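You operate a simulated robot arm through the tools that you are given. There is no shell and no other tool. Be economical: measure what you need, move in short steps, check, and stop when the job is done.

You run a simulated robot arm. Do the job below in one go: nothing can be reset, and whatever is moved stays where it is left.

## Task
Dust the block's top on the round plate and wax it from the tin with the blue knob.
Fine: use the white pad and put it back; the lid goes back on; the block stays on the plate.

It is judged by the outcome, as a careful person would: the job done as asked, and still so three seconds after it is handed in. It fails if anything else is knocked over, pushed out of place, dropped, spilled or broken. A push-on lid holds only when it is set on centred and level and pressed home; a screw cap is set on level and turned clockwise until tight.

## Robot
A 6-joint arm with a two-finger parallel gripper, fixed in place. Base frame: the origin is at the foot of the arm, x ahead of it, y to its left, z up; the work surface is at about z = 0. Units: m, degrees, N and s.
With the tool pointing down near the work surface it reaches from about 0.14 to 0.58 m from the base axis. Its first joint turns from -66.0 to 66.0 degrees. Payload 2.1 kg.
Tool frame: the origin (TCP) lies between the finger pads and is the grasp point; the fingertips stand 0.03 m ahead of it; z points along the fingers, y is the line along which they close. Largest opening 0.094 m; finger width 0.028, thickness 0.01; the body of the gripper, 0.05 by 0.096 m, starts 0.055 m behind the TCP.
Orientation is told as [roll, pitch, yaw] about the base's x, y, z axes, in that order, counted from this pose: with the fingers straight down and closing along the base's y, the tool's x points along the base's -x, its y along +y and its z along -z.

## Interface
- The arm moves only by the tool step_arm. Its argument "deltas" is a list of rows, each an object (a shift or turn left out is 0, a gripper value left out holds the last) with "travel": the shift along the tool's x, y, z in m, a list of three; "delta_rot": the turn, a rotation vector about the tool's x, y, z in degrees, a list of three. In form: [{"travel": [dx, dy, dz], "delta_rot": [rx, ry, rz]}, ...]. A call has 1 to 10 rows; each row shifts and turns the commanded pose from where the row before left it, along the tool's axes as they then stand. "fingers" is the finger opening in m, from 0 to 0.094, set as the call begins (left out, the last holds). Each row takes 0.2 s and may step no farther than 0.05 m and 8.6 degrees from the row before; otherwise, or with a gripper value out of range, the whole call is refused. Where a pose cannot be reached the arm comes as near as it can. A force on the tool above 40 N (or 10 N above the force at the start of the call, whichever is more), or a blocked arm, ends the call early, and 0.2 s more pass. The fingers move at their own pace (about 0.072 m/s each) and stop on an object; they squeeze with about 43 N. The grip force told is the motor's: it shows also when the fingers shut on nothing. Time passes only in rows, and 0.2 s behind the last, so rows that do not move let the fingers close. It gives the time, the measured TCP pose, the force on the tool (base axes), the opening and the grip force at its end, in the units of the frame above (readings bear some noise), with the torque about the TCP (base axes, N m) and any sound that the robot's microphone picked up.
- Cameras (640 x 400 px; columns grow to the right, rows downward): "scene" is fixed at [0.0727, -0.3946, 0.4743]; the picture's right is [0.53, -0.85, 0.00], its down [-0.56, -0.35, -0.76] and it looks along [0.64, 0.40, -0.65] (base axes); focal length 274 px, centre (320, 200). "wrist" rides on the gripper at [0.076, 0.014, -0.102] in the tool frame; the picture's right is [-0.18, 0.98, 0.00], its down [-0.75, -0.14, -0.64] and it looks along [-0.63, -0.12, 0.77] (tool axes); focal length 243 px, centre (320, 200). There is no depth. A picture from a camera that has moved, and an enlarged one, comes with that camera's place and axes in the base frame and with its lens.
- grab_frame(camera): a new picture of that camera. The clock stands still meanwhile.
- zoom(camera, box): a new picture of the part [left, top, right, bottom] of that camera's present view, enlarged. The clock stands still meanwhile.
- sign_off(): hands the job in; it is judged then, once.

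Work in short steps. Places have to be worked out from the pictures, the camera data and where the tool is seen: move nearer, look again, correct. Check each grasp and each placing, and mend what went wrong. You have 120 turns and 68 pictures in all, those below and enlarged ones among them. Open the gripper and draw the arm clear of the work before you hand the job in, unless the task says otherwise; then end with one line.

The tools are called after "Emit:" as a command line: name --argument value ..., lists and objects as JSON in quotes. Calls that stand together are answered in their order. step_arm: Moves the arm, as the interface text tells. Its arguments: {"type":"object","properties":{"deltas":{"type":"array","items":{"type":"object","properties":{"travel":{"type":"array","items":{"type":"number"}},"delta_rot":{"type":"array","items":{"type":"number"}}}}},"fingers":{"type":"number"}},"required":["deltas"]} The other tools are called the same way: grab_frame (camera) takes a picture; zoom (camera, box) takes an enlarged picture of a part of a camera's view; sign_off () hands the job in.

At the start:

```text
time: 0.0
ee_pos: [0.2162, -0.1532, 0.2981]
tool_rot: [0.0, 0.0, 0.0]
force: [-0.2, -1.0, -0.3]
moment: [0.02, 0.0, 0.02]
opening: 0.094
gripper_force: 0.0
```

scene: 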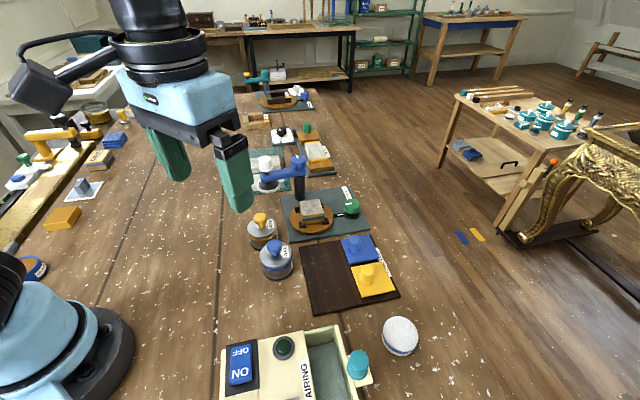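
wrist: 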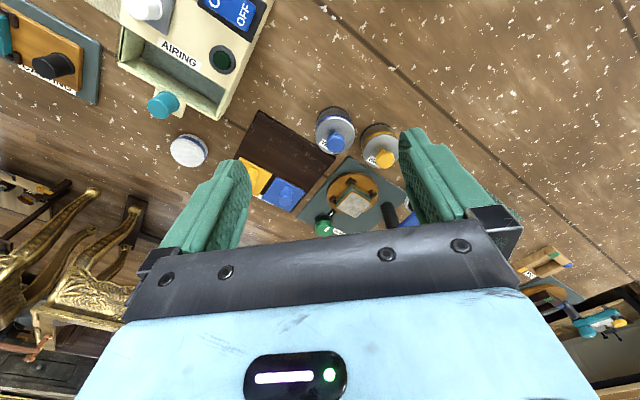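

I'll enlarge the scene's work area to identify the items.

Emit:
zoom --camera "scene" --box '[230, 140, 430, 265]'

Emit:
zoom --camera "scene" --box '[200, 225, 440, 400]'

```text
3.20 times, centred on (330, 202) of scene
camera zoom: at [0.0727, -0.3946, 0.4743], right [0.53, -0.85, 0.0], down [-0.56, -0.35, -0.76], along [0.64, 0.4, -0.65], focal length 878 px, centre (288, 192)
```

zoom: 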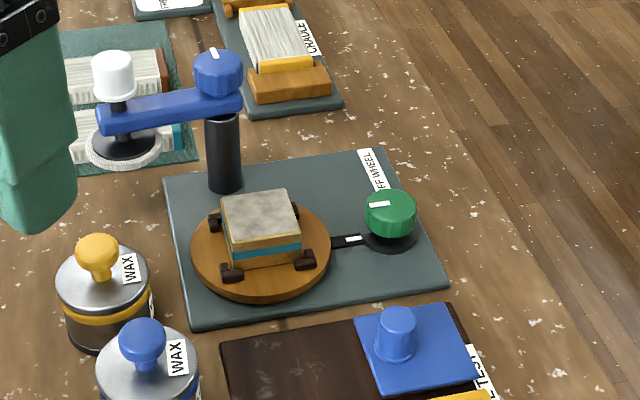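

```text
2.29 times, centred on (320, 312) of scene
camera zoom: at [0.0727, -0.3946, 0.4743], right [0.53, -0.85, 0.0], down [-0.56, -0.35, -0.76], along [0.64, 0.4, -0.65], focal length 627 px, centre (320, -57)
```

zoom: 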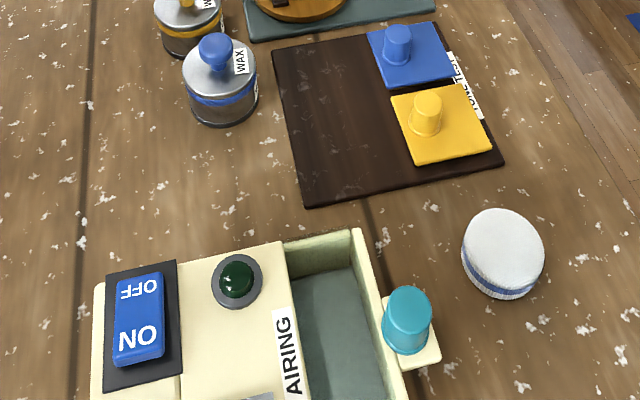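

Looking at the rest of the table and what else could be a "white pad" or a duster.

Emit:
zoom --camera "scene" --box '[230, 70, 350, 200]'

Emit:
zoom --camera "scene" --box '[0, 90, 160, 290]'

Emit:
zoom --camera "wrist" --box '[0, 0, 280, 175]'

Emit:
zoom --camera "wrist" --box '[230, 90, 430, 240]'

```text
3.08 times, centred on (290, 135) of scene
camera zoom: at [0.0727, -0.3946, 0.4743], right [0.53, -0.85, 0.0], down [-0.56, -0.35, -0.76], along [0.64, 0.4, -0.65], focal length 844 px, centre (412, 400)
```

zoom: 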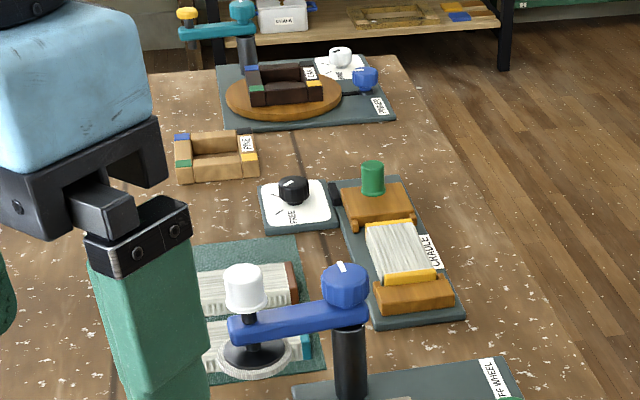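

```text
2.00 times, centred on (80, 190) of scene
camera zoom: at [0.0727, -0.3946, 0.4743], right [0.53, -0.85, 0.0], down [-0.56, -0.35, -0.76], along [0.64, 0.4, -0.65], focal length 549 px, centre (800, 220)
```

zoom: 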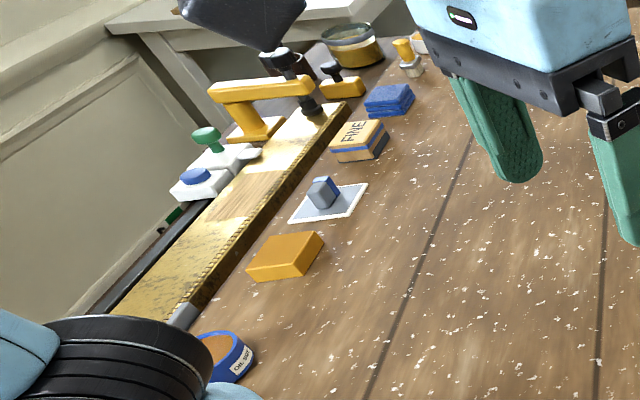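

```text
2.29 times, centred on (140, 88) of wrist
camera zoom: at [0.1391, -0.138, 0.4005], right [0.18, 0.98, 0.0], down [0.75, -0.14, 0.64], along [0.63, -0.12, -0.77], focal length 555 px, centre (731, 457)
```

zoom: 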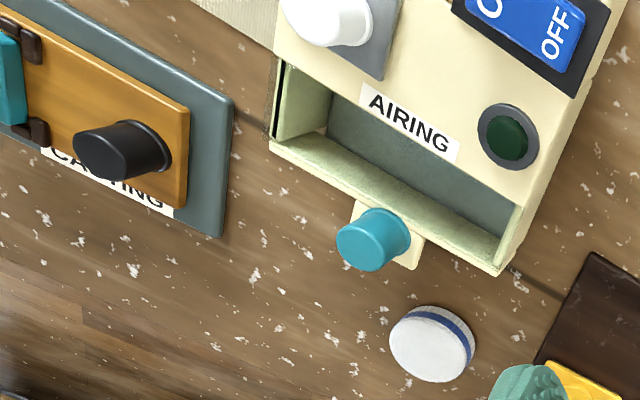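

```text
2.67 times, centred on (330, 165) of wrist
camera zoom: at [0.1391, -0.138, 0.4005], right [0.18, 0.98, 0.0], down [0.75, -0.14, 0.64], along [0.63, -0.12, -0.77], focal length 647 px, centre (293, 293)
```

zoom: 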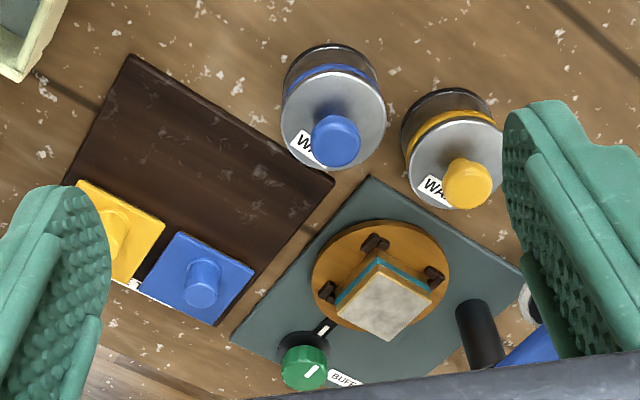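

The loose white puck (≈[0.30,-0.40]) seems to be the white pad; the blue-knob tin is at ≈[0.302,-0.15], block at ≈[0.434,-0.132]. I move above the tin for a closer look.

Emit:
step_arm --deltas '[{"travel": [-0.03, 0, 0.03]}, {"travel": [-0.03, 0, 0.03]}, {"travel": [-0.026, 0.003, 0.03]}]'

Emit:
grab_frame --camera "wrist"

```text
time: 0.8
ee_pos: [0.3045, -0.149, 0.2074]
tool_rot: [-0.1, 0.0, 0.0]
force: [0.3, -0.6, 0.3]
moment: [0.01, 0.0, -0.03]
opening: 0.094
gripper_force: 0.0
```

```text
59 pictures are left
camera wrist: at [0.2264, -0.1349, 0.3103], right [0.18, 0.98, 0.0], down [0.75, -0.14, 0.64], along [0.63, -0.12, -0.77], focal length 243 px, centre (320, 200)
```

wrist: 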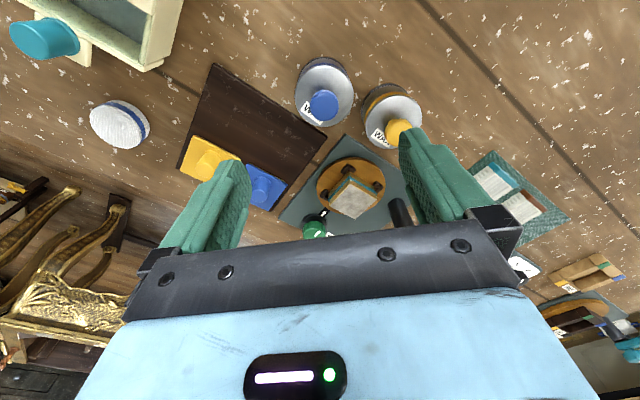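

Enlarging the tin and pad in both views to fix positions and heights.

Emit:
zoom --camera "scene" --box '[240, 200, 320, 290]'

Emit:
zoom --camera "wrist" --box '[280, 40, 440, 160]'

Emit:
zoom --camera "scene" --box '[370, 300, 430, 370]'

Emit:
zoom --camera "scene" --box '[280, 180, 370, 245]'

```text
4.44 times, centred on (280, 245) of scene
camera zoom: at [0.0727, -0.3946, 0.4743], right [0.53, -0.85, 0.0], down [-0.56, -0.35, -0.76], along [0.64, 0.4, -0.65], focal length 1220 px, centre (498, 0)
```

zoom: 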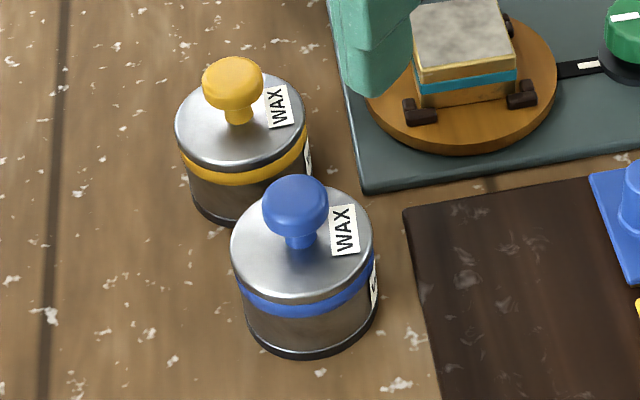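

```text
3.33 times, centred on (360, 100) of wrist
camera zoom: at [0.2264, -0.1349, 0.3103], right [0.18, 0.98, 0.0], down [0.75, -0.14, 0.64], along [0.63, -0.12, -0.77], focal length 809 px, centre (187, 533)
```

zoom: 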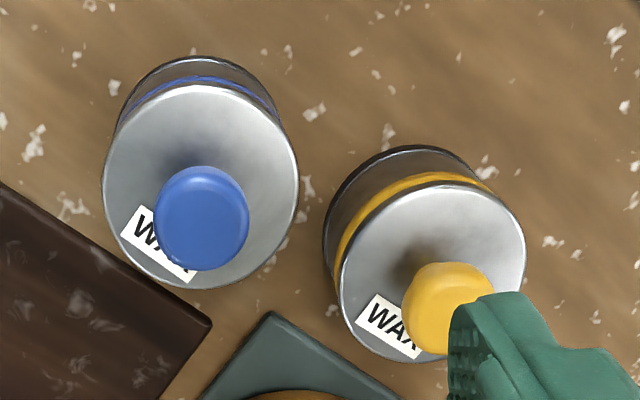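

```text
5.71 times, centred on (400, 335) of scene
camera zoom: at [0.0727, -0.3946, 0.4743], right [0.53, -0.85, 0.0], down [-0.56, -0.35, -0.76], along [0.64, 0.4, -0.65], focal length 1568 px, centre (-137, -571)
```

zoom: 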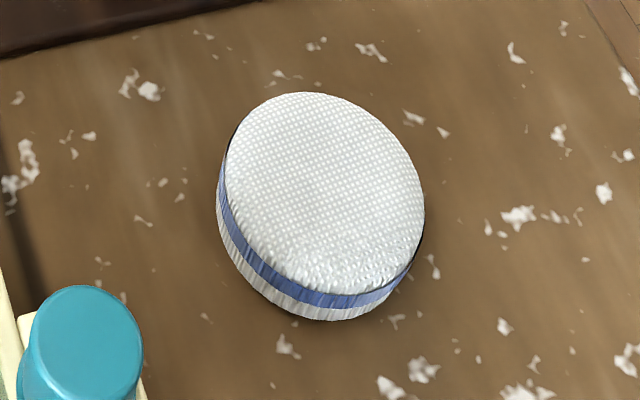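

```text
6.15 times, centred on (325, 212) of scene
camera zoom: at [0.0727, -0.3946, 0.4743], right [0.53, -0.85, 0.0], down [-0.56, -0.35, -0.76], along [0.64, 0.4, -0.65], focal length 1689 px, centre (289, 123)
```

zoom: 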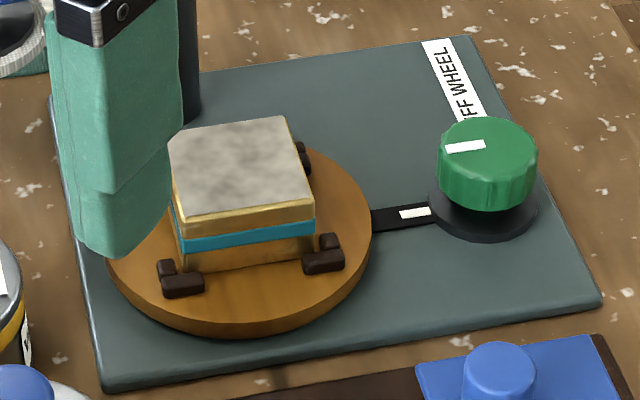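

Lid centre ≈[0.304,-0.147], lid top z≈0.05, knob top ≈0.08. I descend over the knob with fingers partly open and check before closing.

Emit:
step_arm --deltas '[{"travel": [0, 0.001, 0.04]}, {"travel": [0, 0, 0.04]}, {"travel": [0, 0, 0.025]}]' --fingers 0.06

Emit:
grab_frame --camera "wrist"

Emit:
zoom --camera "scene" --box '[220, 180, 340, 290]'

```text
time: 1.6
ee_pos: [0.3036, -0.1512, 0.1019]
tool_rot: [-0.1, 0.0, 0.1]
force: [-0.6, -0.1, -0.7]
moment: [-0.03, -0.02, 0.01]
opening: 0.0601
gripper_force: 0.1
```

```text
54 pictures are left
camera wrist: at [0.226, -0.1353, 0.2042], right [0.18, 0.98, 0.0], down [0.75, -0.14, 0.64], along [0.63, -0.12, -0.77], focal length 243 px, centre (320, 200)
```

wrist: 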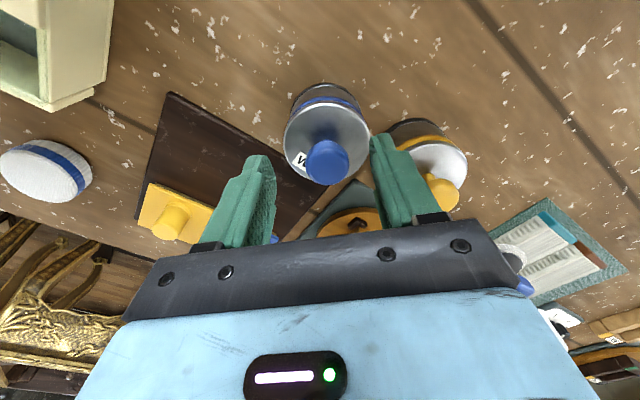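

```text
3.64 times, centred on (280, 235) of scene
camera zoom: at [0.0727, -0.3946, 0.4743], right [0.53, -0.85, 0.0], down [-0.56, -0.35, -0.76], along [0.64, 0.4, -0.65], focal length 998 px, centre (466, 73)
```

zoom: 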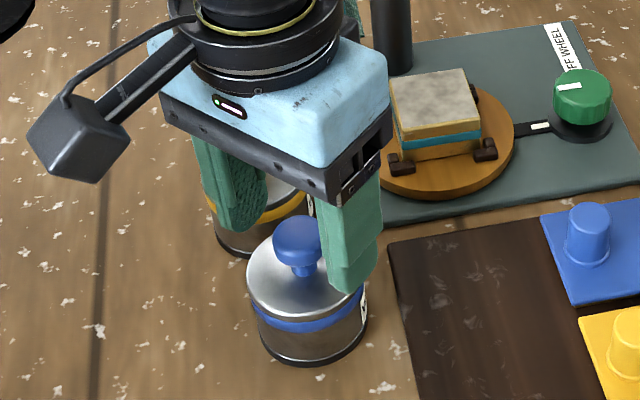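

Knob appears at ≈[0.301,-0.1455]; I shift 5 mm in y, lower to z≈0.088 and close.

Emit:
step_arm --deltas '[{"travel": [0.002, 0.0055, 0]}, {"travel": [0, 0, 0.013]}]'

Emit:
step_arm --deltas '[{}, {}, {}]' --fingers 0.0

Emit:
zoom --camera "scene" --box '[220, 180, 340, 290]'

```text
time: 2.2
ee_pos: [0.3004, -0.1438, 0.0901]
tool_rot: [-0.2, 0.0, 0.1]
force: [-0.9, 0.0, 0.3]
moment: [0.02, 0.01, -0.02]
opening: 0.0598
gripper_force: 0.1
```

```text
time: 3.0
ee_pos: [0.3011, -0.143, 0.0905]
tool_rot: [0.0, 0.0, -0.1]
force: [-0.8, -0.1, -1.4]
moment: [0.0, 0.0, -0.01]
opening: 0.0254
gripper_force: 42.7
heard: snap
```

```text
3.64 times, centred on (280, 235) of scene
camera zoom: at [0.0727, -0.3946, 0.4743], right [0.53, -0.85, 0.0], down [-0.56, -0.35, -0.76], along [0.64, 0.4, -0.65], focal length 998 px, centre (466, 73)
```

zoom: 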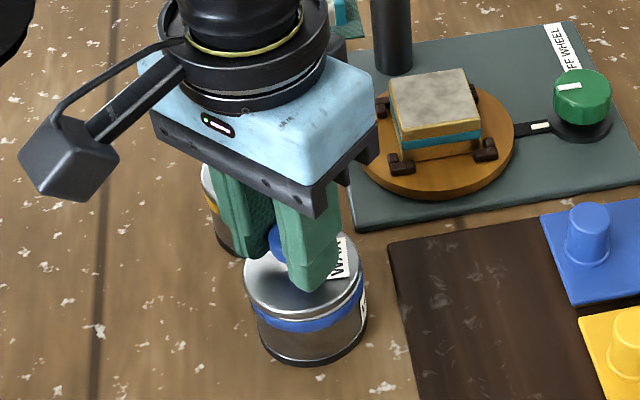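

Gripped at 25 mm; a snap was heard (possibly lid loosening). I lift slowly straight up.

Emit:
step_arm --deltas '[{"travel": [0, 0, -0.005]}, {"travel": [0, 0, -0.01]}, {"travel": [0, 0, -0.015]}]'

Emit:
zoom --camera "scene" --box '[220, 180, 340, 290]'

```text
time: 3.8
ee_pos: [0.3006, -0.1439, 0.1196]
tool_rot: [-0.1, 0.0, -0.1]
force: [0.7, 0.2, 0.0]
moment: [0.0, -0.01, -0.01]
opening: 0.0258
gripper_force: 43.1
```

```text
3.64 times, centred on (280, 235) of scene
camera zoom: at [0.0727, -0.3946, 0.4743], right [0.53, -0.85, 0.0], down [-0.56, -0.35, -0.76], along [0.64, 0.4, -0.65], focal length 998 px, centre (466, 73)
```

zoom: 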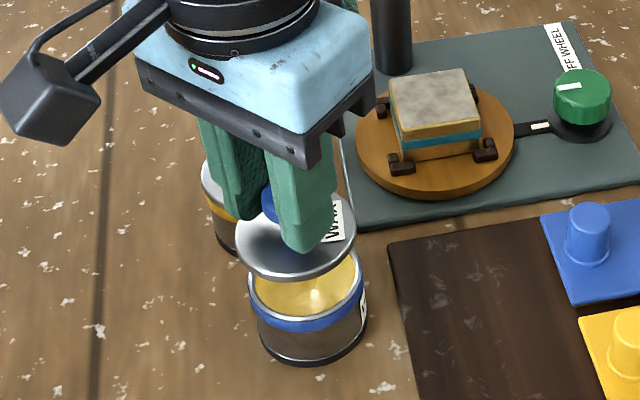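

Lid is off cleanly; home pose for the lid is TCP ≈[0.3008,-0.1435,0.0905]. I carry it to clear table at ≈[0.20,-0.09].

Emit:
step_arm --deltas '[{"travel": [0, 0, -0.03]}, {"travel": [0.034, 0.018, 0]}, {"travel": [0.034, 0.018, 0]}, {"travel": [0.033, 0.018, 0]}, {"travel": [0, 0, 0.04]}, {"travel": [0, 0, 0.03]}, {}]'

Emit:
zoom --camera "scene" --box '[140, 160, 320, 320]'

```text
time: 5.4
ee_pos: [0.1986, -0.0893, 0.0813]
tool_rot: [-0.1, 0.0, 0.0]
force: [0.1, -0.2, -0.3]
moment: [0.0, 0.0, 0.01]
opening: 0.0254
gripper_force: 42.7
```

```text
2.50 times, centred on (230, 240) of scene
camera zoom: at [0.0727, -0.3946, 0.4743], right [0.53, -0.85, 0.0], down [-0.56, -0.35, -0.76], along [0.64, 0.4, -0.65], focal length 686 px, centre (545, 100)
```

zoom: 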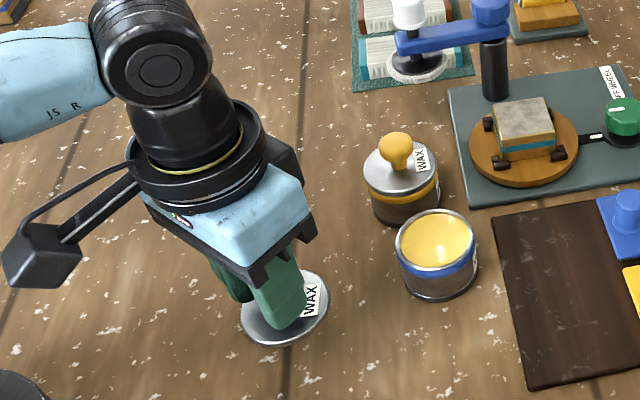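

The spot is clear. Lowering gently until contact.

Emit:
step_arm --deltas '[{"travel": [0, 0, 0.012]}, {"travel": [0, 0, 0.01]}, {"travel": [0, 0, 0.005]}, {}]'

Emit:
zoom --camera "scene" --box '[190, 220, 290, 320]'

```text
time: 6.4
ee_pos: [0.1995, -0.0888, 0.0526]
tool_rot: [-0.1, 0.0, 0.0]
force: [0.8, -0.6, -0.5]
moment: [0.0, 0.01, -0.03]
opening: 0.0256
gripper_force: 42.6
```

```text
4.00 times, centred on (240, 270) of scene
camera zoom: at [0.0727, -0.3946, 0.4743], right [0.53, -0.85, 0.0], down [-0.56, -0.35, -0.76], along [0.64, 0.4, -0.65], focal length 1098 px, centre (640, -80)
```

zoom: 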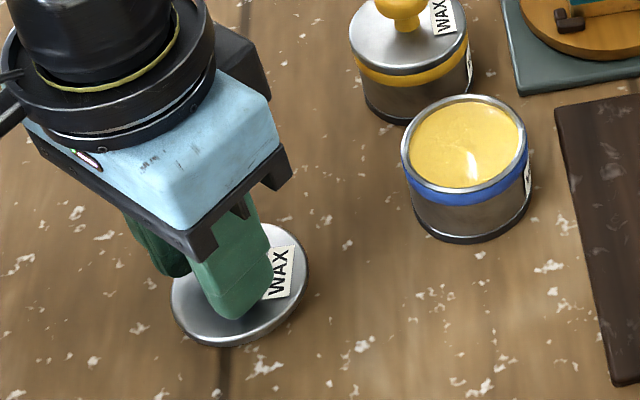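

Still not touching; lowering in 3 mm steps.

Emit:
step_arm --deltas '[{"travel": [0, 0, 0.003]}, {"travel": [0, 0, 0.003]}, {}]'

```text
time: 7.2
ee_pos: [0.1988, -0.089, 0.048]
tool_rot: [-0.1, 0.0, 0.0]
force: [-0.7, 0.8, -0.4]
moment: [0.01, 0.05, 0.02]
opening: 0.0254
gripper_force: 43.2
```

Emit:
step_arm --deltas '[{"travel": [0, 0, 0.003]}, {"travel": [0, 0, 0.002]}, {}]'

Emit:
zoom --camera "scene" --box '[190, 220, 290, 320]'

```text
time: 7.6
ee_pos: [0.199, -0.0895, 0.0459]
tool_rot: [-0.1, 0.2, 0.1]
force: [-2.3, 0.5, 24.2]
moment: [0.03, -0.25, 0.08]
opening: 0.0254
gripper_force: 43.0
stopped in row 2: the force on the tool passed its limit at 51 N (the readings are from after the stop); the commanded pose is now the measured one
```

```text
4.00 times, centred on (240, 270) of scene
camera zoom: at [0.0727, -0.3946, 0.4743], right [0.53, -0.85, 0.0], down [-0.56, -0.35, -0.76], along [0.64, 0.4, -0.65], focal length 1098 px, centre (640, -80)
```

zoom: 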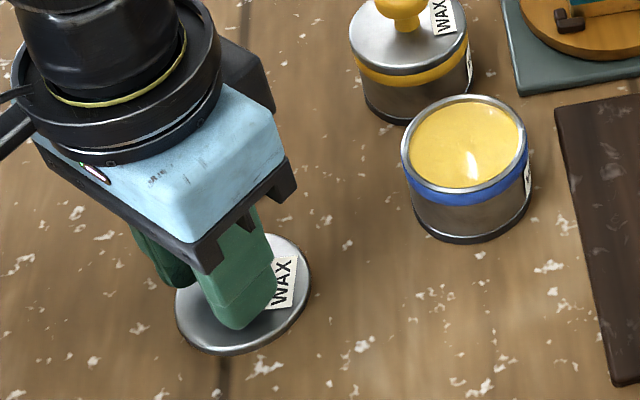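

Lid is on the table. Release and rise.

Emit:
step_arm --deltas '[{"travel": [0, 0, -0.0008]}, {}, {}]' --fingers 0.06

Emit:
step_arm --deltas '[{"travel": [0, 0, -0.04]}, {"travel": [0, 0, -0.05]}, {"travel": [0, 0, -0.05]}]'

Emit:
zoom --camera "scene" --box '[190, 200, 310, 320]'

Emit:
grab_frame --camera "wrist"

```text
time: 8.4
ee_pos: [0.1992, -0.0881, 0.0465]
tool_rot: [0.1, 0.1, 0.1]
force: [-0.5, -0.4, 0.0]
moment: [0.08, -0.02, -0.03]
opening: 0.0601
gripper_force: 0.1
```

```text
time: 9.2
ee_pos: [0.1991, -0.089, 0.186]
tool_rot: [-0.1, 0.2, 0.0]
force: [-0.1, 0.2, 0.5]
moment: [0.0, -0.02, 0.02]
opening: 0.06
gripper_force: 0.1
```

```text
3.33 times, centred on (250, 260) of scene
camera zoom: at [0.0727, -0.3946, 0.4743], right [0.53, -0.85, 0.0], down [-0.56, -0.35, -0.76], along [0.64, 0.4, -0.65], focal length 915 px, centre (553, 0)
```

zoom: 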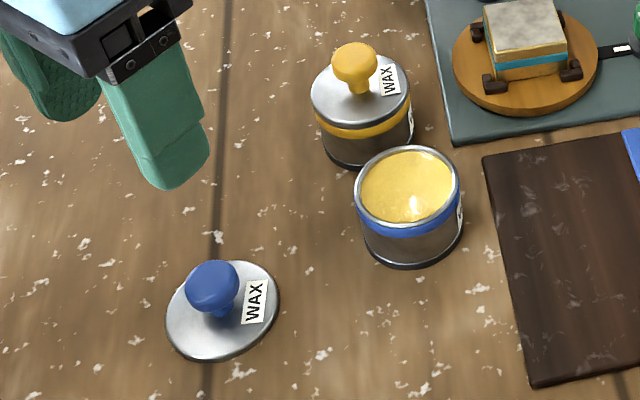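

```text
46 pictures are left
camera wrist: at [0.122, -0.0755, 0.2894], right [0.18, 0.98, 0.0], down [0.76, -0.14, 0.64], along [0.63, -0.12, -0.77], focal length 243 px, centre (320, 200)
```

wrist: 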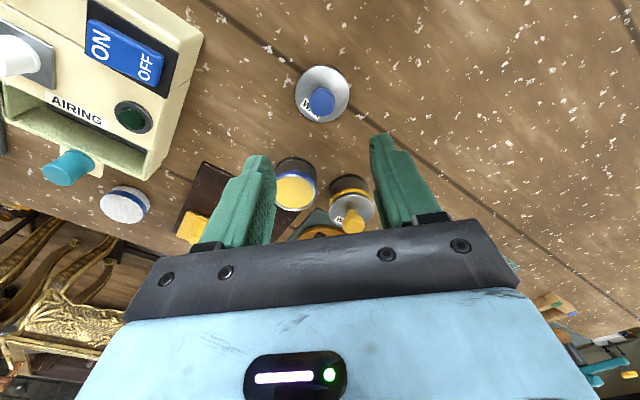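

Lid rests flat. Now to the white pad with open gripper, hovering for a close look.

Emit:
step_arm --deltas '[{"travel": [-0.0148, -0.0447, 0]}, {"travel": [-0.0148, -0.0447, 0]}, {"travel": [-0.0148, -0.0447, 0]}, {"travel": [-0.0148, -0.0447, 0]}, {"travel": [-0.0148, -0.0447, 0]}, {"travel": [-0.0148, -0.0447, 0]}, {"travel": [-0.0148, -0.0447, 0.03]}, {"travel": [0, 0, 0.03]}, {}]' --fingers 0.094

Emit:
grab_frame --camera "wrist"

Emit:
zoom --camera "scene" --box '[340, 270, 460, 390]'

```text
refused: row 7 steps farther than a row can; nothing moved
```

```text
45 pictures are left
camera wrist: at [0.122, -0.0755, 0.2894], right [0.18, 0.98, 0.0], down [0.76, -0.14, 0.64], along [0.63, -0.12, -0.77], focal length 243 px, centre (320, 200)
```

wrist: 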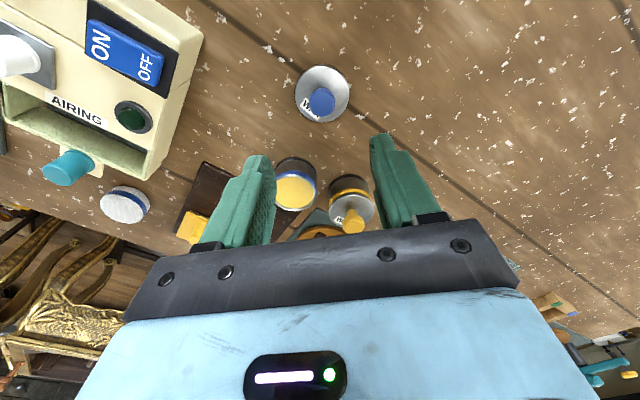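

```text
3.33 times, centred on (400, 330) of scene
camera zoom: at [0.0727, -0.3946, 0.4743], right [0.53, -0.85, 0.0], down [-0.56, -0.35, -0.76], along [0.64, 0.4, -0.65], focal length 915 px, centre (53, -233)
```

zoom: 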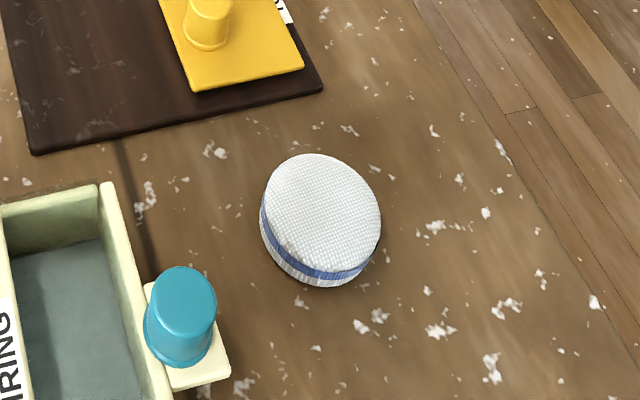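

A row was too long; same move, split.

Emit:
step_arm --deltas '[{"travel": [-0.0148, -0.0447, 0]}, {"travel": [-0.0148, -0.0447, 0]}, {"travel": [-0.0148, -0.0447, 0]}, {"travel": [-0.0148, -0.0447, 0]}, {"travel": [-0.0148, -0.0447, 0]}, {"travel": [-0.0148, -0.0447, 0]}, {"travel": [-0.0148, -0.0447, 0]}, {"travel": [0, 0, 0.04]}, {"travel": [0, 0, 0.04]}, {}]' --fingers 0.094

Emit:
grab_frame --camera "wrist"

Emit:
zoom --camera "scene" --box '[340, 270, 460, 390]'

```text
time: 11.4
ee_pos: [0.3008, -0.4037, 0.1061]
tool_rot: [-0.1, 0.1, 0.0]
force: [0.3, -0.2, 0.5]
moment: [-0.03, -0.01, 0.02]
opening: 0.094
gripper_force: 0.0
```

```text
43 pictures are left
camera wrist: at [0.2254, -0.3887, 0.2082], right [0.18, 0.98, 0.0], down [0.76, -0.14, 0.64], along [0.63, -0.12, -0.77], focal length 243 px, centre (320, 200)
```

wrist: 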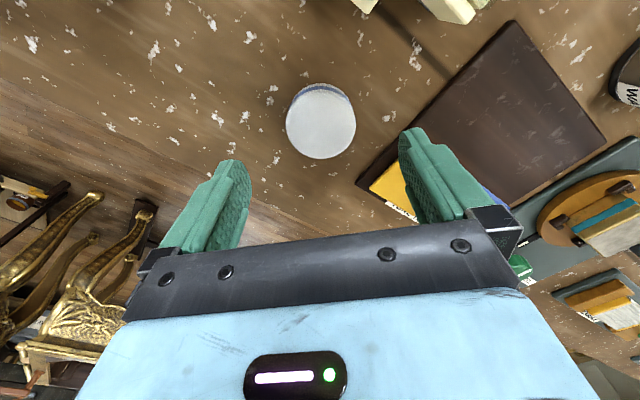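

```text
3.33 times, centred on (400, 330) of scene
camera zoom: at [0.0727, -0.3946, 0.4743], right [0.53, -0.85, 0.0], down [-0.56, -0.35, -0.76], along [0.64, 0.4, -0.65], focal length 915 px, centre (53, -233)
```

zoom: 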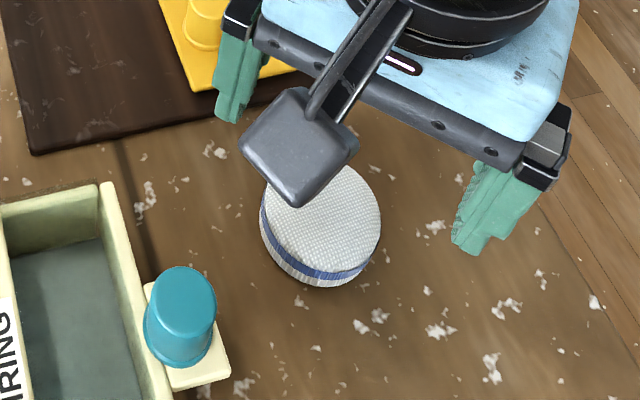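

Pad centre ≈[0.300,-0.4014], diameter ≈0.056. Shift 2 mm, descend so tips are ≈1 cm above the table, look.

Emit:
step_arm --deltas '[{"travel": [0, 0.0022, 0.03]}, {"travel": [0, 0, 0.025]}, {"travel": [0, 0, 0.01]}, {}]'

Emit:
zoom --camera "scene" --box '[340, 270, 460, 390]'

Emit:
zoom --camera "wrist" --box '[200, 70, 460, 240]'

```text
time: 12.4
ee_pos: [0.3027, -0.4015, 0.0407]
tool_rot: [0.0, 0.1, 0.0]
force: [-0.1, 0.1, -0.6]
moment: [-0.01, 0.01, 0.03]
opening: 0.0936
gripper_force: 0.1
```

```text
3.33 times, centred on (400, 330) of scene
camera zoom: at [0.0727, -0.3946, 0.4743], right [0.53, -0.85, 0.0], down [-0.56, -0.35, -0.76], along [0.64, 0.4, -0.65], focal length 915 px, centre (53, -233)
```

zoom: 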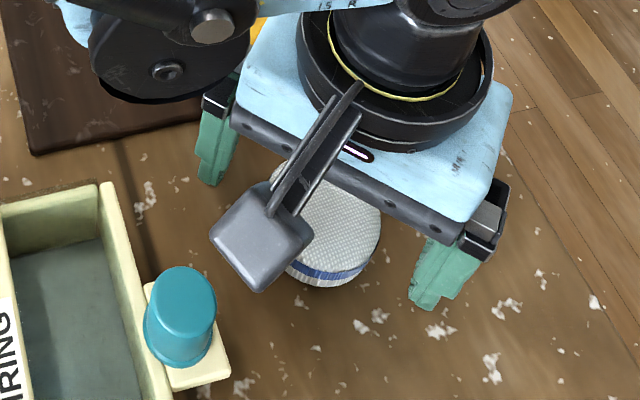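

```text
2.35 times, centred on (330, 155) of wrist
camera zoom: at [0.226, -0.3873, 0.1432], right [0.18, 0.98, 0.0], down [0.76, -0.14, 0.64], along [0.63, -0.12, -0.77], focal length 571 px, centre (296, 306)
```

zoom: 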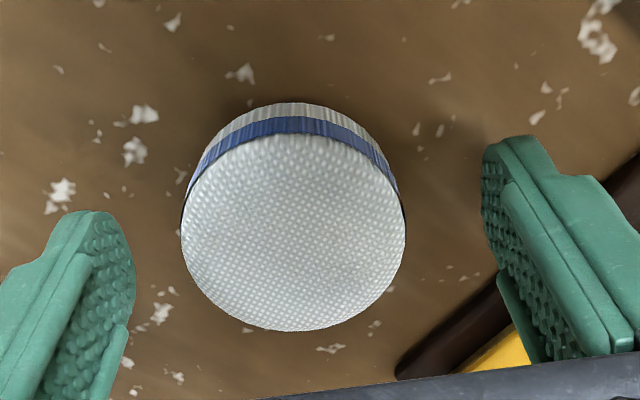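

Centre on pad (x −4 mm) and close.

Emit:
step_arm --deltas '[{"travel": [0.004, 0, 0]}, {}]'

Emit:
step_arm --deltas '[{}, {}, {}]' --fingers 0.04

Emit:
step_arm --deltas '[{"travel": [0, 0, -0.03]}, {"travel": [0, 0, -0.04]}, {}]'

Emit:
zoom --camera "scene" --box '[350, 220, 470, 350]'

Emit:
zoom --camera "wrist" --box '[200, 70, 460, 240]'

```text
time: 13.0
ee_pos: [0.2986, -0.4019, 0.0416]
tool_rot: [0.1, 0.1, 0.1]
force: [0.8, 0.5, 0.9]
moment: [-0.01, -0.03, -0.01]
opening: 0.0943
gripper_force: 0.0
```

```text
time: 13.8
ee_pos: [0.2988, -0.4008, 0.0405]
tool_rot: [0.0, 0.1, 0.0]
force: [-0.4, -1.0, 0.2]
moment: [0.01, 0.01, 0.01]
opening: 0.0511
gripper_force: 43.2
```

```text
time: 14.6
ee_pos: [0.2978, -0.3998, 0.1111]
tool_rot: [0.0, 0.2, 0.1]
force: [0.5, 0.2, 0.6]
moment: [0.01, -0.01, 0.0]
opening: 0.0511
gripper_force: 42.8
```

```text
3.08 times, centred on (410, 285) of scene
camera zoom: at [0.0727, -0.3946, 0.4743], right [0.53, -0.85, 0.0], down [-0.56, -0.35, -0.76], along [0.64, 0.4, -0.65], focal length 844 px, centre (43, -62)
```

zoom: 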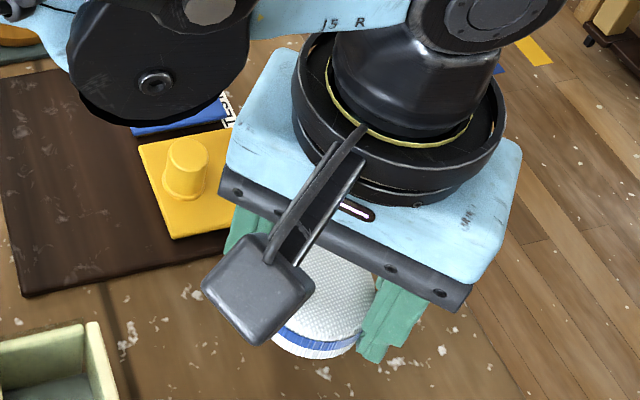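

```text
2.35 times, centred on (330, 155) of wrist
camera zoom: at [0.2213, -0.3858, 0.2125], right [0.18, 0.98, 0.0], down [0.76, -0.14, 0.64], along [0.63, -0.12, -0.77], focal length 571 px, centre (296, 306)
```

zoom: 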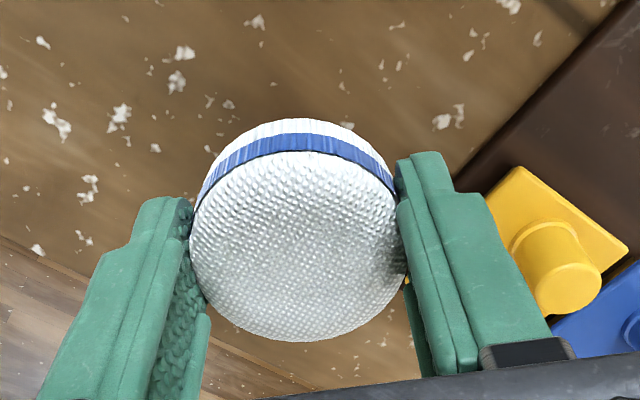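

Pad held (home TCP ≈[0.2988,-0.401,0.0405]). Raise and move above the block for a close look.

Emit:
step_arm --deltas '[{"travel": [0, 0, -0.04]}, {"travel": [0, 0, -0.03]}, {"travel": [-0.022, 0.044, 0]}, {"travel": [-0.022, 0.044, 0]}, {"travel": [-0.022, 0.044, 0]}, {"travel": [-0.022, 0.044, 0]}, {"travel": [-0.022, 0.044, 0]}, {"travel": [-0.022, 0.044, 0]}, {}]'

Emit:
grab_frame --camera "wrist"

Emit:
zoom --camera "scene" --box '[260, 120, 380, 250]'

```text
time: 16.6
ee_pos: [0.4308, -0.1348, 0.1784]
tool_rot: [0.0, 0.1, -0.1]
force: [-0.4, 0.2, -0.1]
moment: [0.0, 0.0, 0.04]
opening: 0.0508
gripper_force: 42.7
```

```text
37 pictures are left
camera wrist: at [0.3541, -0.1203, 0.2811], right [0.18, 0.98, 0.0], down [0.76, -0.14, 0.64], along [0.63, -0.12, -0.77], focal length 243 px, centre (320, 200)
```

wrist: 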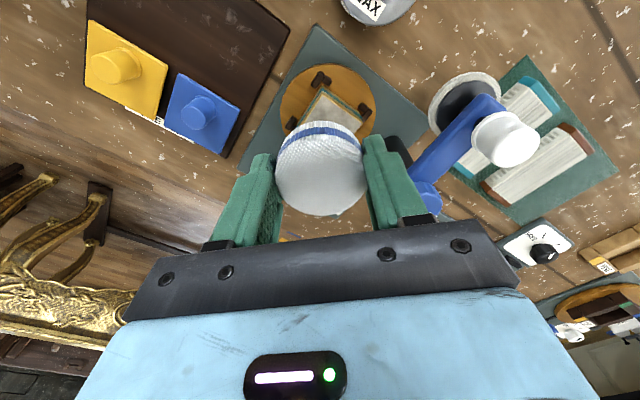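

```text
3.08 times, centred on (320, 185) of scene
camera zoom: at [0.0728, -0.3946, 0.4743], right [0.53, -0.85, 0.0], down [-0.56, -0.35, -0.76], along [0.64, 0.4, -0.65], focal length 844 px, centre (320, 246)
```

zoom: 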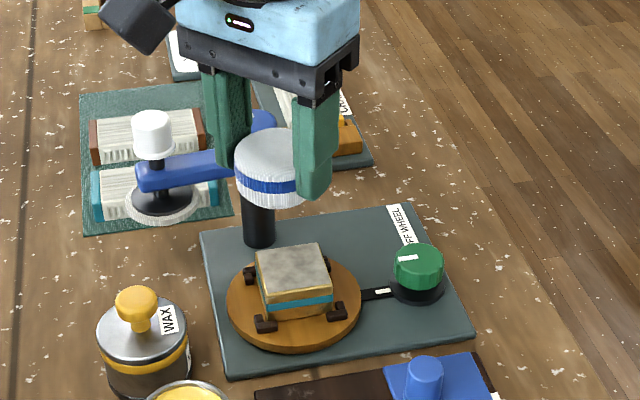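

The pad hides the block top; back off 7 cm for a clear fix.

Emit:
step_arm --deltas '[{"travel": [0.035, 0, 0]}, {"travel": [0.035, 0, 0]}, {}]'

Emit:
grab_frame --camera "wrist"

```text
time: 17.4
ee_pos: [0.3628, -0.1378, 0.1796]
tool_rot: [-0.1, 0.1, 0.0]
force: [1.3, -0.2, -0.5]
moment: [0.05, 0.01, -0.01]
opening: 0.0509
gripper_force: 43.2
```

```text
35 pictures are left
camera wrist: at [0.2847, -0.1225, 0.2814], right [0.18, 0.98, 0.0], down [0.76, -0.14, 0.64], along [0.63, -0.12, -0.77], focal length 243 px, centre (320, 200)
```

wrist: 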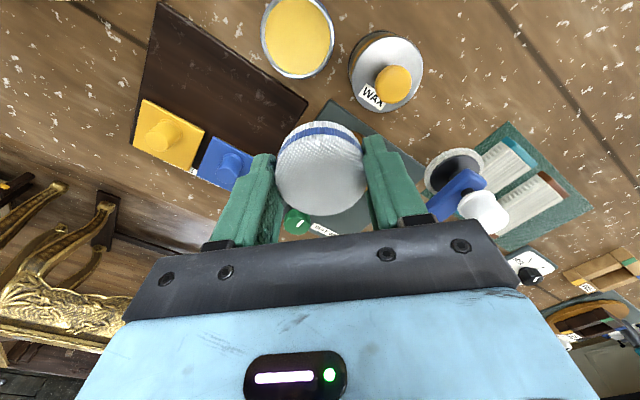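

The pad occludes it from here; go forward past the block instead, at the same height.

Emit:
step_arm --deltas '[{"travel": [-0.04, 0, 0]}, {"travel": [-0.04, 0.001, 0]}, {"travel": [-0.035, 0.001, 0]}, {}]'

Emit:
zoom --camera "wrist" --box '[220, 20, 440, 180]'

```text
time: 18.4
ee_pos: [0.4776, -0.1345, 0.1797]
tool_rot: [0.0, 0.2, -0.1]
force: [0.6, -0.6, -0.8]
moment: [-0.01, -0.01, 0.0]
opening: 0.0511
gripper_force: 43.3
```

```text
2.50 times, centred on (330, 100) of wrist
camera zoom: at [0.4005, -0.1194, 0.2817], right [0.18, 0.98, 0.0], down [0.76, -0.14, 0.64], along [0.63, -0.12, -0.77], focal length 606 px, centre (295, 450)
```

zoom: 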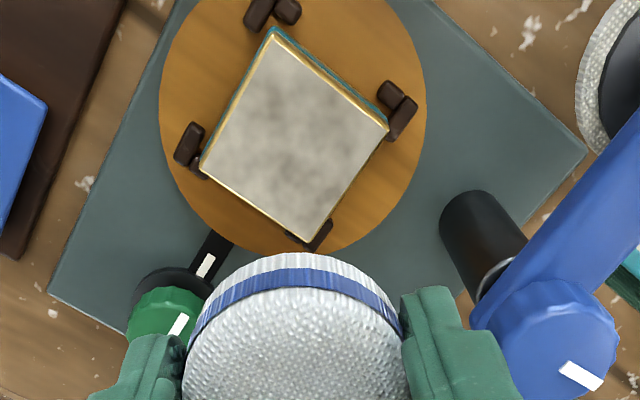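

Block top is a ~47 mm square centred ≈[0.453,-0.1305], its corners along ±x/±y. I come over it and lower toward contact.

Emit:
step_arm --deltas '[{"travel": [0.0246, 0.004, 0]}, {"travel": [0, 0, 0.04]}, {"travel": [0, 0, 0.034]}, {}]'

Emit:
zoom --camera "scene" --box '[270, 150, 370, 250]'

```text
time: 19.4
ee_pos: [0.4524, -0.1297, 0.1052]
tool_rot: [0.0, 0.1, 0.0]
force: [0.7, -0.4, -0.9]
moment: [-0.01, -0.02, 0.04]
opening: 0.0514
gripper_force: 42.9
```

```text
4.00 times, centred on (320, 200) of scene
camera zoom: at [0.0727, -0.3946, 0.4743], right [0.53, -0.85, 0.0], down [-0.56, -0.35, -0.76], along [0.64, 0.4, -0.65], focal length 1098 px, centre (320, 200)
```

zoom: 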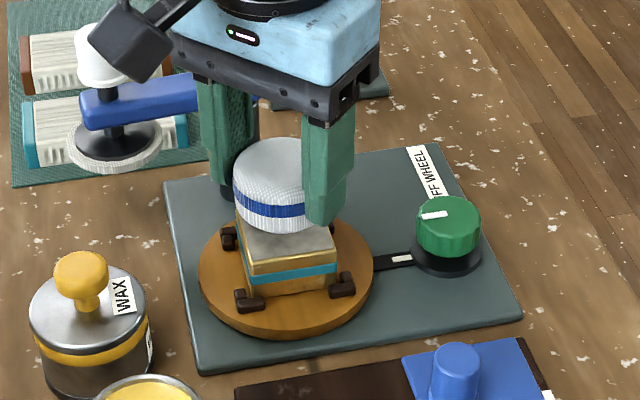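

Well centred; creep down.

Emit:
step_arm --deltas '[{"travel": [0, 0, 0.004]}, {"travel": [0, 0, 0.003]}, {"travel": [0, 0, 0.003]}, {}]'

```text
time: 20.4
ee_pos: [0.451, -0.129, 0.0952]
tool_rot: [0.0, 0.1, 0.0]
force: [-0.2, -0.1, 0.1]
moment: [0.01, -0.01, 0.01]
opening: 0.0513
gripper_force: 42.7
```

Emit:
step_arm --deltas '[{"travel": [-0.001, -0.001, 0.002]}, {"travel": [0, 0, 0.002]}, {}]'

```text
time: 21.2
ee_pos: [0.4532, -0.1314, 0.0928]
tool_rot: [0.0, 0.2, -0.1]
force: [0.5, 0.3, -0.1]
moment: [0.01, -0.01, 0.0]
opening: 0.0512
gripper_force: 43.0
```

Emit:
step_arm --deltas '[{"travel": [0, 0, 0.002]}, {"travel": [0, 0, 0.001]}, {}]'

```text
time: 22.0
ee_pos: [0.4523, -0.1318, 0.0895]
tool_rot: [0.0, 0.2, 0.0]
force: [0.1, 0.0, 32.5]
moment: [0.02, -0.1, -0.01]
opening: 0.0511
gripper_force: 43.1
```

Contact at TCP z≈0.090 (32 N). Ease off a little.

Emit:
step_arm --deltas '[{"travel": [0, 0, -0.0012]}, {}]'

```text
time: 22.6
ee_pos: [0.4523, -0.1306, 0.0901]
tool_rot: [0.0, 0.1, -0.1]
force: [0.5, -4.2, 16.0]
moment: [-0.12, -0.12, -0.04]
opening: 0.051
gripper_force: 43.1
```

Light press now; wipe strokes along x then y and the diagonals.

Emit:
step_arm --deltas '[{"travel": [-0.008, 0, -0.0004]}, {"travel": [-0.008, 0, 0]}, {"travel": [0.01, 0, 0]}, {"travel": [0.012, 0, 0]}, {"travel": [0.01, 0, 0]}, {"travel": [-0.016, 0, 0]}, {"travel": [0, 0.008, 0]}, {"travel": [0, 0.008, 0]}, {"travel": [0, -0.01, 0]}, {"travel": [0, -0.006, 0]}]'

Emit:
step_arm --deltas '[{"travel": [0, -0.008, 0]}, {"travel": [0, -0.008, 0]}, {"travel": [0.008, 0.008, 0]}, {"travel": [0.008, 0.008, 0]}, {"travel": [-0.008, 0.008, 0]}, {"travel": [-0.008, 0.008, 0]}, {"travel": [-0.008, -0.008, 0]}, {"travel": [-0.008, -0.008, 0]}, {"travel": [0.008, -0.008, 0]}, {"travel": [0.008, 0.008, 0]}]'

Emit:
step_arm --deltas '[{"travel": [0, 0, -0.03]}, {"travel": [-0.025, 0, -0.05]}, {}]'

Emit:
zoom --camera "wrist" --box '[220, 20, 440, 180]'

```text
time: 24.8
ee_pos: [0.4521, -0.1307, 0.0902]
tool_rot: [0.0, 0.1, 0.0]
force: [-0.2, 1.0, 2.0]
moment: [0.04, 0.0, -0.01]
opening: 0.0511
gripper_force: 43.3
```

```text
time: 27.0
ee_pos: [0.4529, -0.1317, 0.0907]
tool_rot: [0.0, 0.2, 0.0]
force: [-0.2, -1.0, 1.9]
moment: [-0.05, -0.05, 0.01]
opening: 0.0513
gripper_force: 43.1
```

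```text
refused: row 2 steps farther than a row can; nothing moved
```

```text
2.50 times, centred on (330, 100) of wrist
camera zoom: at [0.3757, -0.1169, 0.1929], right [0.18, 0.98, 0.0], down [0.76, -0.14, 0.64], along [0.63, -0.12, -0.77], focal length 606 px, centre (295, 450)
```

zoom: 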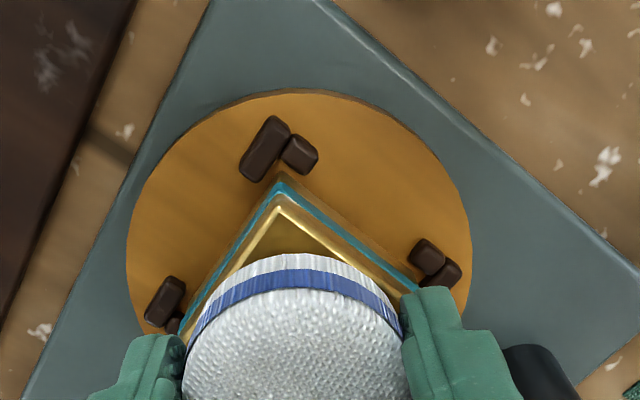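

The visible corner is now clean wood. Lift and view the whole top.

Emit:
step_arm --deltas '[{"travel": [0, 0, -0.045]}, {"travel": [0, 0, -0.045]}, {"travel": [-0.025, 0, 0]}, {}]'

Emit:
zoom --camera "wrist" --box '[220, 20, 440, 180]'

Emit:
zoom --camera "scene" --box '[270, 150, 370, 250]'

```text
time: 28.0
ee_pos: [0.4785, -0.1312, 0.1812]
tool_rot: [0.1, 0.1, 0.0]
force: [-0.8, -0.4, -0.6]
moment: [0.0, -0.01, 0.01]
opening: 0.0513
gripper_force: 42.9
```

```text
2.50 times, centred on (330, 100) of wrist
camera zoom: at [0.4006, -0.1178, 0.2836], right [0.18, 0.98, 0.0], down [0.76, -0.14, 0.64], along [0.63, -0.12, -0.77], focal length 606 px, centre (295, 450)
```

zoom: 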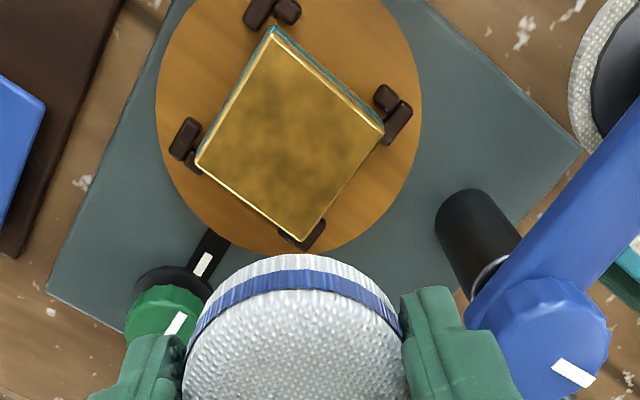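

```text
4.00 times, centred on (320, 200) of scene
camera zoom: at [0.0727, -0.3946, 0.4743], right [0.53, -0.85, 0.0], down [-0.56, -0.35, -0.76], along [0.64, 0.4, -0.65], focal length 1098 px, centre (320, 200)
```

zoom: 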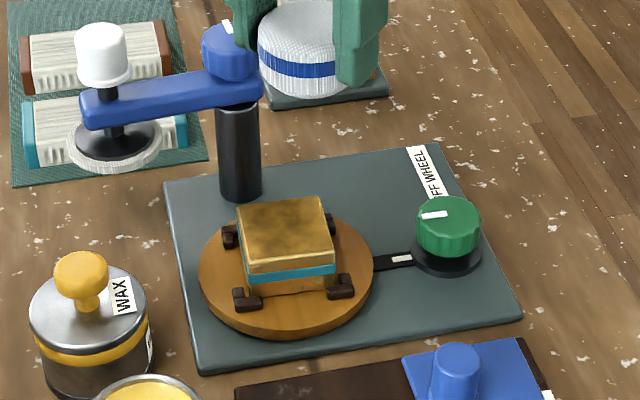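

Dust is fully off and block undisturbed. Now over the open tin at [0.301,-0.1435].

Emit:
step_arm --deltas '[{"travel": [0.0444, -0.003, 0]}, {"travel": [0.0444, -0.003, 0]}, {"travel": [0.0444, -0.003, 0]}, {"travel": [0.0443, -0.0033, 0]}, {"travel": [0, 0, 0.04]}, {"travel": [0, 0, 0.036]}, {}]'

Emit:
zoom --camera "scene" --box '[220, 190, 340, 290]'

Emit:
zoom --camera "wrist" --box '[220, 20, 440, 180]'

```text
time: 29.6
ee_pos: [0.3001, -0.1412, 0.1036]
tool_rot: [0.0, 0.2, 0.0]
force: [-0.4, 0.1, -0.3]
moment: [0.02, -0.02, -0.01]
opening: 0.051
gripper_force: 42.6
```

```text
4.00 times, centred on (280, 240) of scene
camera zoom: at [0.0727, -0.3946, 0.4743], right [0.53, -0.85, 0.0], down [-0.56, -0.35, -0.76], along [0.64, 0.4, -0.65], focal length 1098 px, centre (480, 40)
```

zoom: 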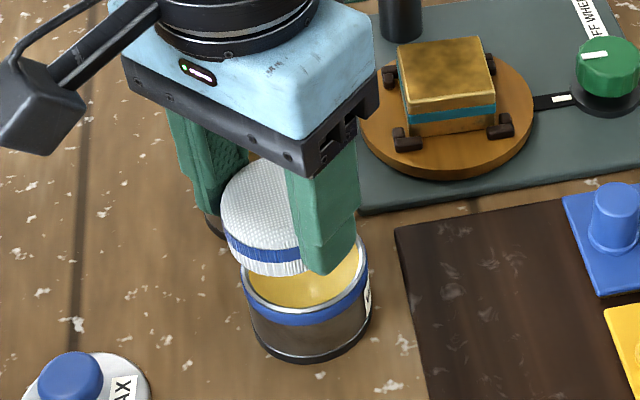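

```text
2.50 times, centred on (330, 100) of wrist
camera zoom: at [0.2226, -0.1275, 0.2058], right [0.18, 0.98, 0.0], down [0.76, -0.14, 0.64], along [0.63, -0.12, -0.77], focal length 606 px, centre (295, 450)
```

zoom: 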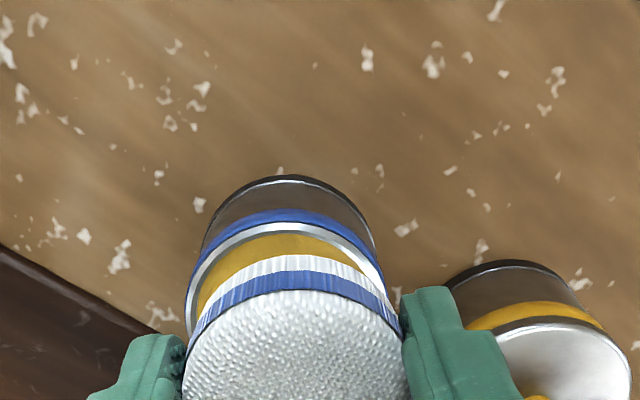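

Tin rim centre ≈[0.302,-0.145]. I align and creep down to touch the wax/rim.

Emit:
step_arm --deltas '[{"travel": [-0.001, -0.003, 0.006]}, {"travel": [0, 0, 0.004]}, {"travel": [0, 0, 0.002]}, {}]'

Emit:
step_arm --deltas '[{"travel": [0, 0, 0.002]}, {"travel": [0, 0, 0.002]}, {}]'

```text
time: 30.6
ee_pos: [0.3002, -0.1457, 0.0919]
tool_rot: [0.0, 0.1, 0.0]
force: [0.0, 0.2, -0.7]
moment: [0.03, 0.0, 0.0]
opening: 0.0512
gripper_force: 43.3
```

```text
time: 31.4
ee_pos: [0.3012, -0.1454, 0.0877]
tool_rot: [0.0, 0.1, 0.0]
force: [0.0, 0.3, -0.6]
moment: [0.0, -0.01, 0.02]
opening: 0.0513
gripper_force: 43.3
```

Emit:
step_arm --deltas '[{"travel": [0, 0, 0.002]}, {"travel": [0, 0, 0.0015]}, {}]'

Emit:
zoom --camera "scene" --box '[235, 210, 315, 280]'

```text
time: 32.2
ee_pos: [0.3006, -0.1455, 0.0847]
tool_rot: [0.0, 0.0, 0.0]
force: [-0.2, 0.1, -0.3]
moment: [0.03, -0.03, -0.01]
opening: 0.0512
gripper_force: 42.7
```

```text
5.71 times, centred on (275, 245) of scene
camera zoom: at [0.0727, -0.3946, 0.4743], right [0.53, -0.85, 0.0], down [-0.56, -0.35, -0.76], along [0.64, 0.4, -0.65], focal length 1568 px, centre (577, -57)
```

zoom: 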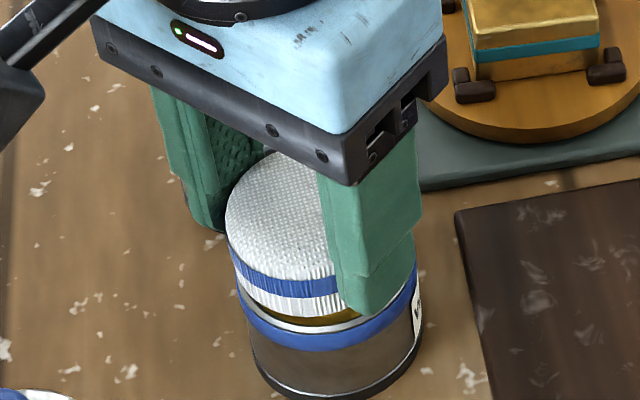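

Pad bottom is just at rim level; continue with fine steps.

Emit:
step_arm --deltas '[{"travel": [0, 0, 0.0015]}, {"travel": [0, 0, 0.0015]}, {}]'

Emit:
step_arm --deltas '[{"travel": [0, 0, 0.001]}, {"travel": [0, 0, 0.001]}, {}]'

```text
time: 32.8
ee_pos: [0.3022, -0.145, 0.0849]
tool_rot: [0.1, 0.3, -0.1]
force: [-0.4, 1.1, 12.5]
moment: [-0.1, -0.06, -0.04]
opening: 0.0512
gripper_force: 43.5
stopped in row 2: the force on the tool passed its limit at 50 N (the readings are from after the stop); the commanded pose is now the measured one
```

```text
time: 33.3
ee_pos: [0.3007, -0.1462, 0.0838]
tool_rot: [0.2, 0.3, 0.1]
force: [-0.8, 2.1, 11.7]
moment: [-0.09, -0.11, 0.02]
opening: 0.051
gripper_force: 44.1
stopped in row 2: the force on the tool passed its limit at 47 N (the readings are from after the stop); the commanded pose is now the measured one
```

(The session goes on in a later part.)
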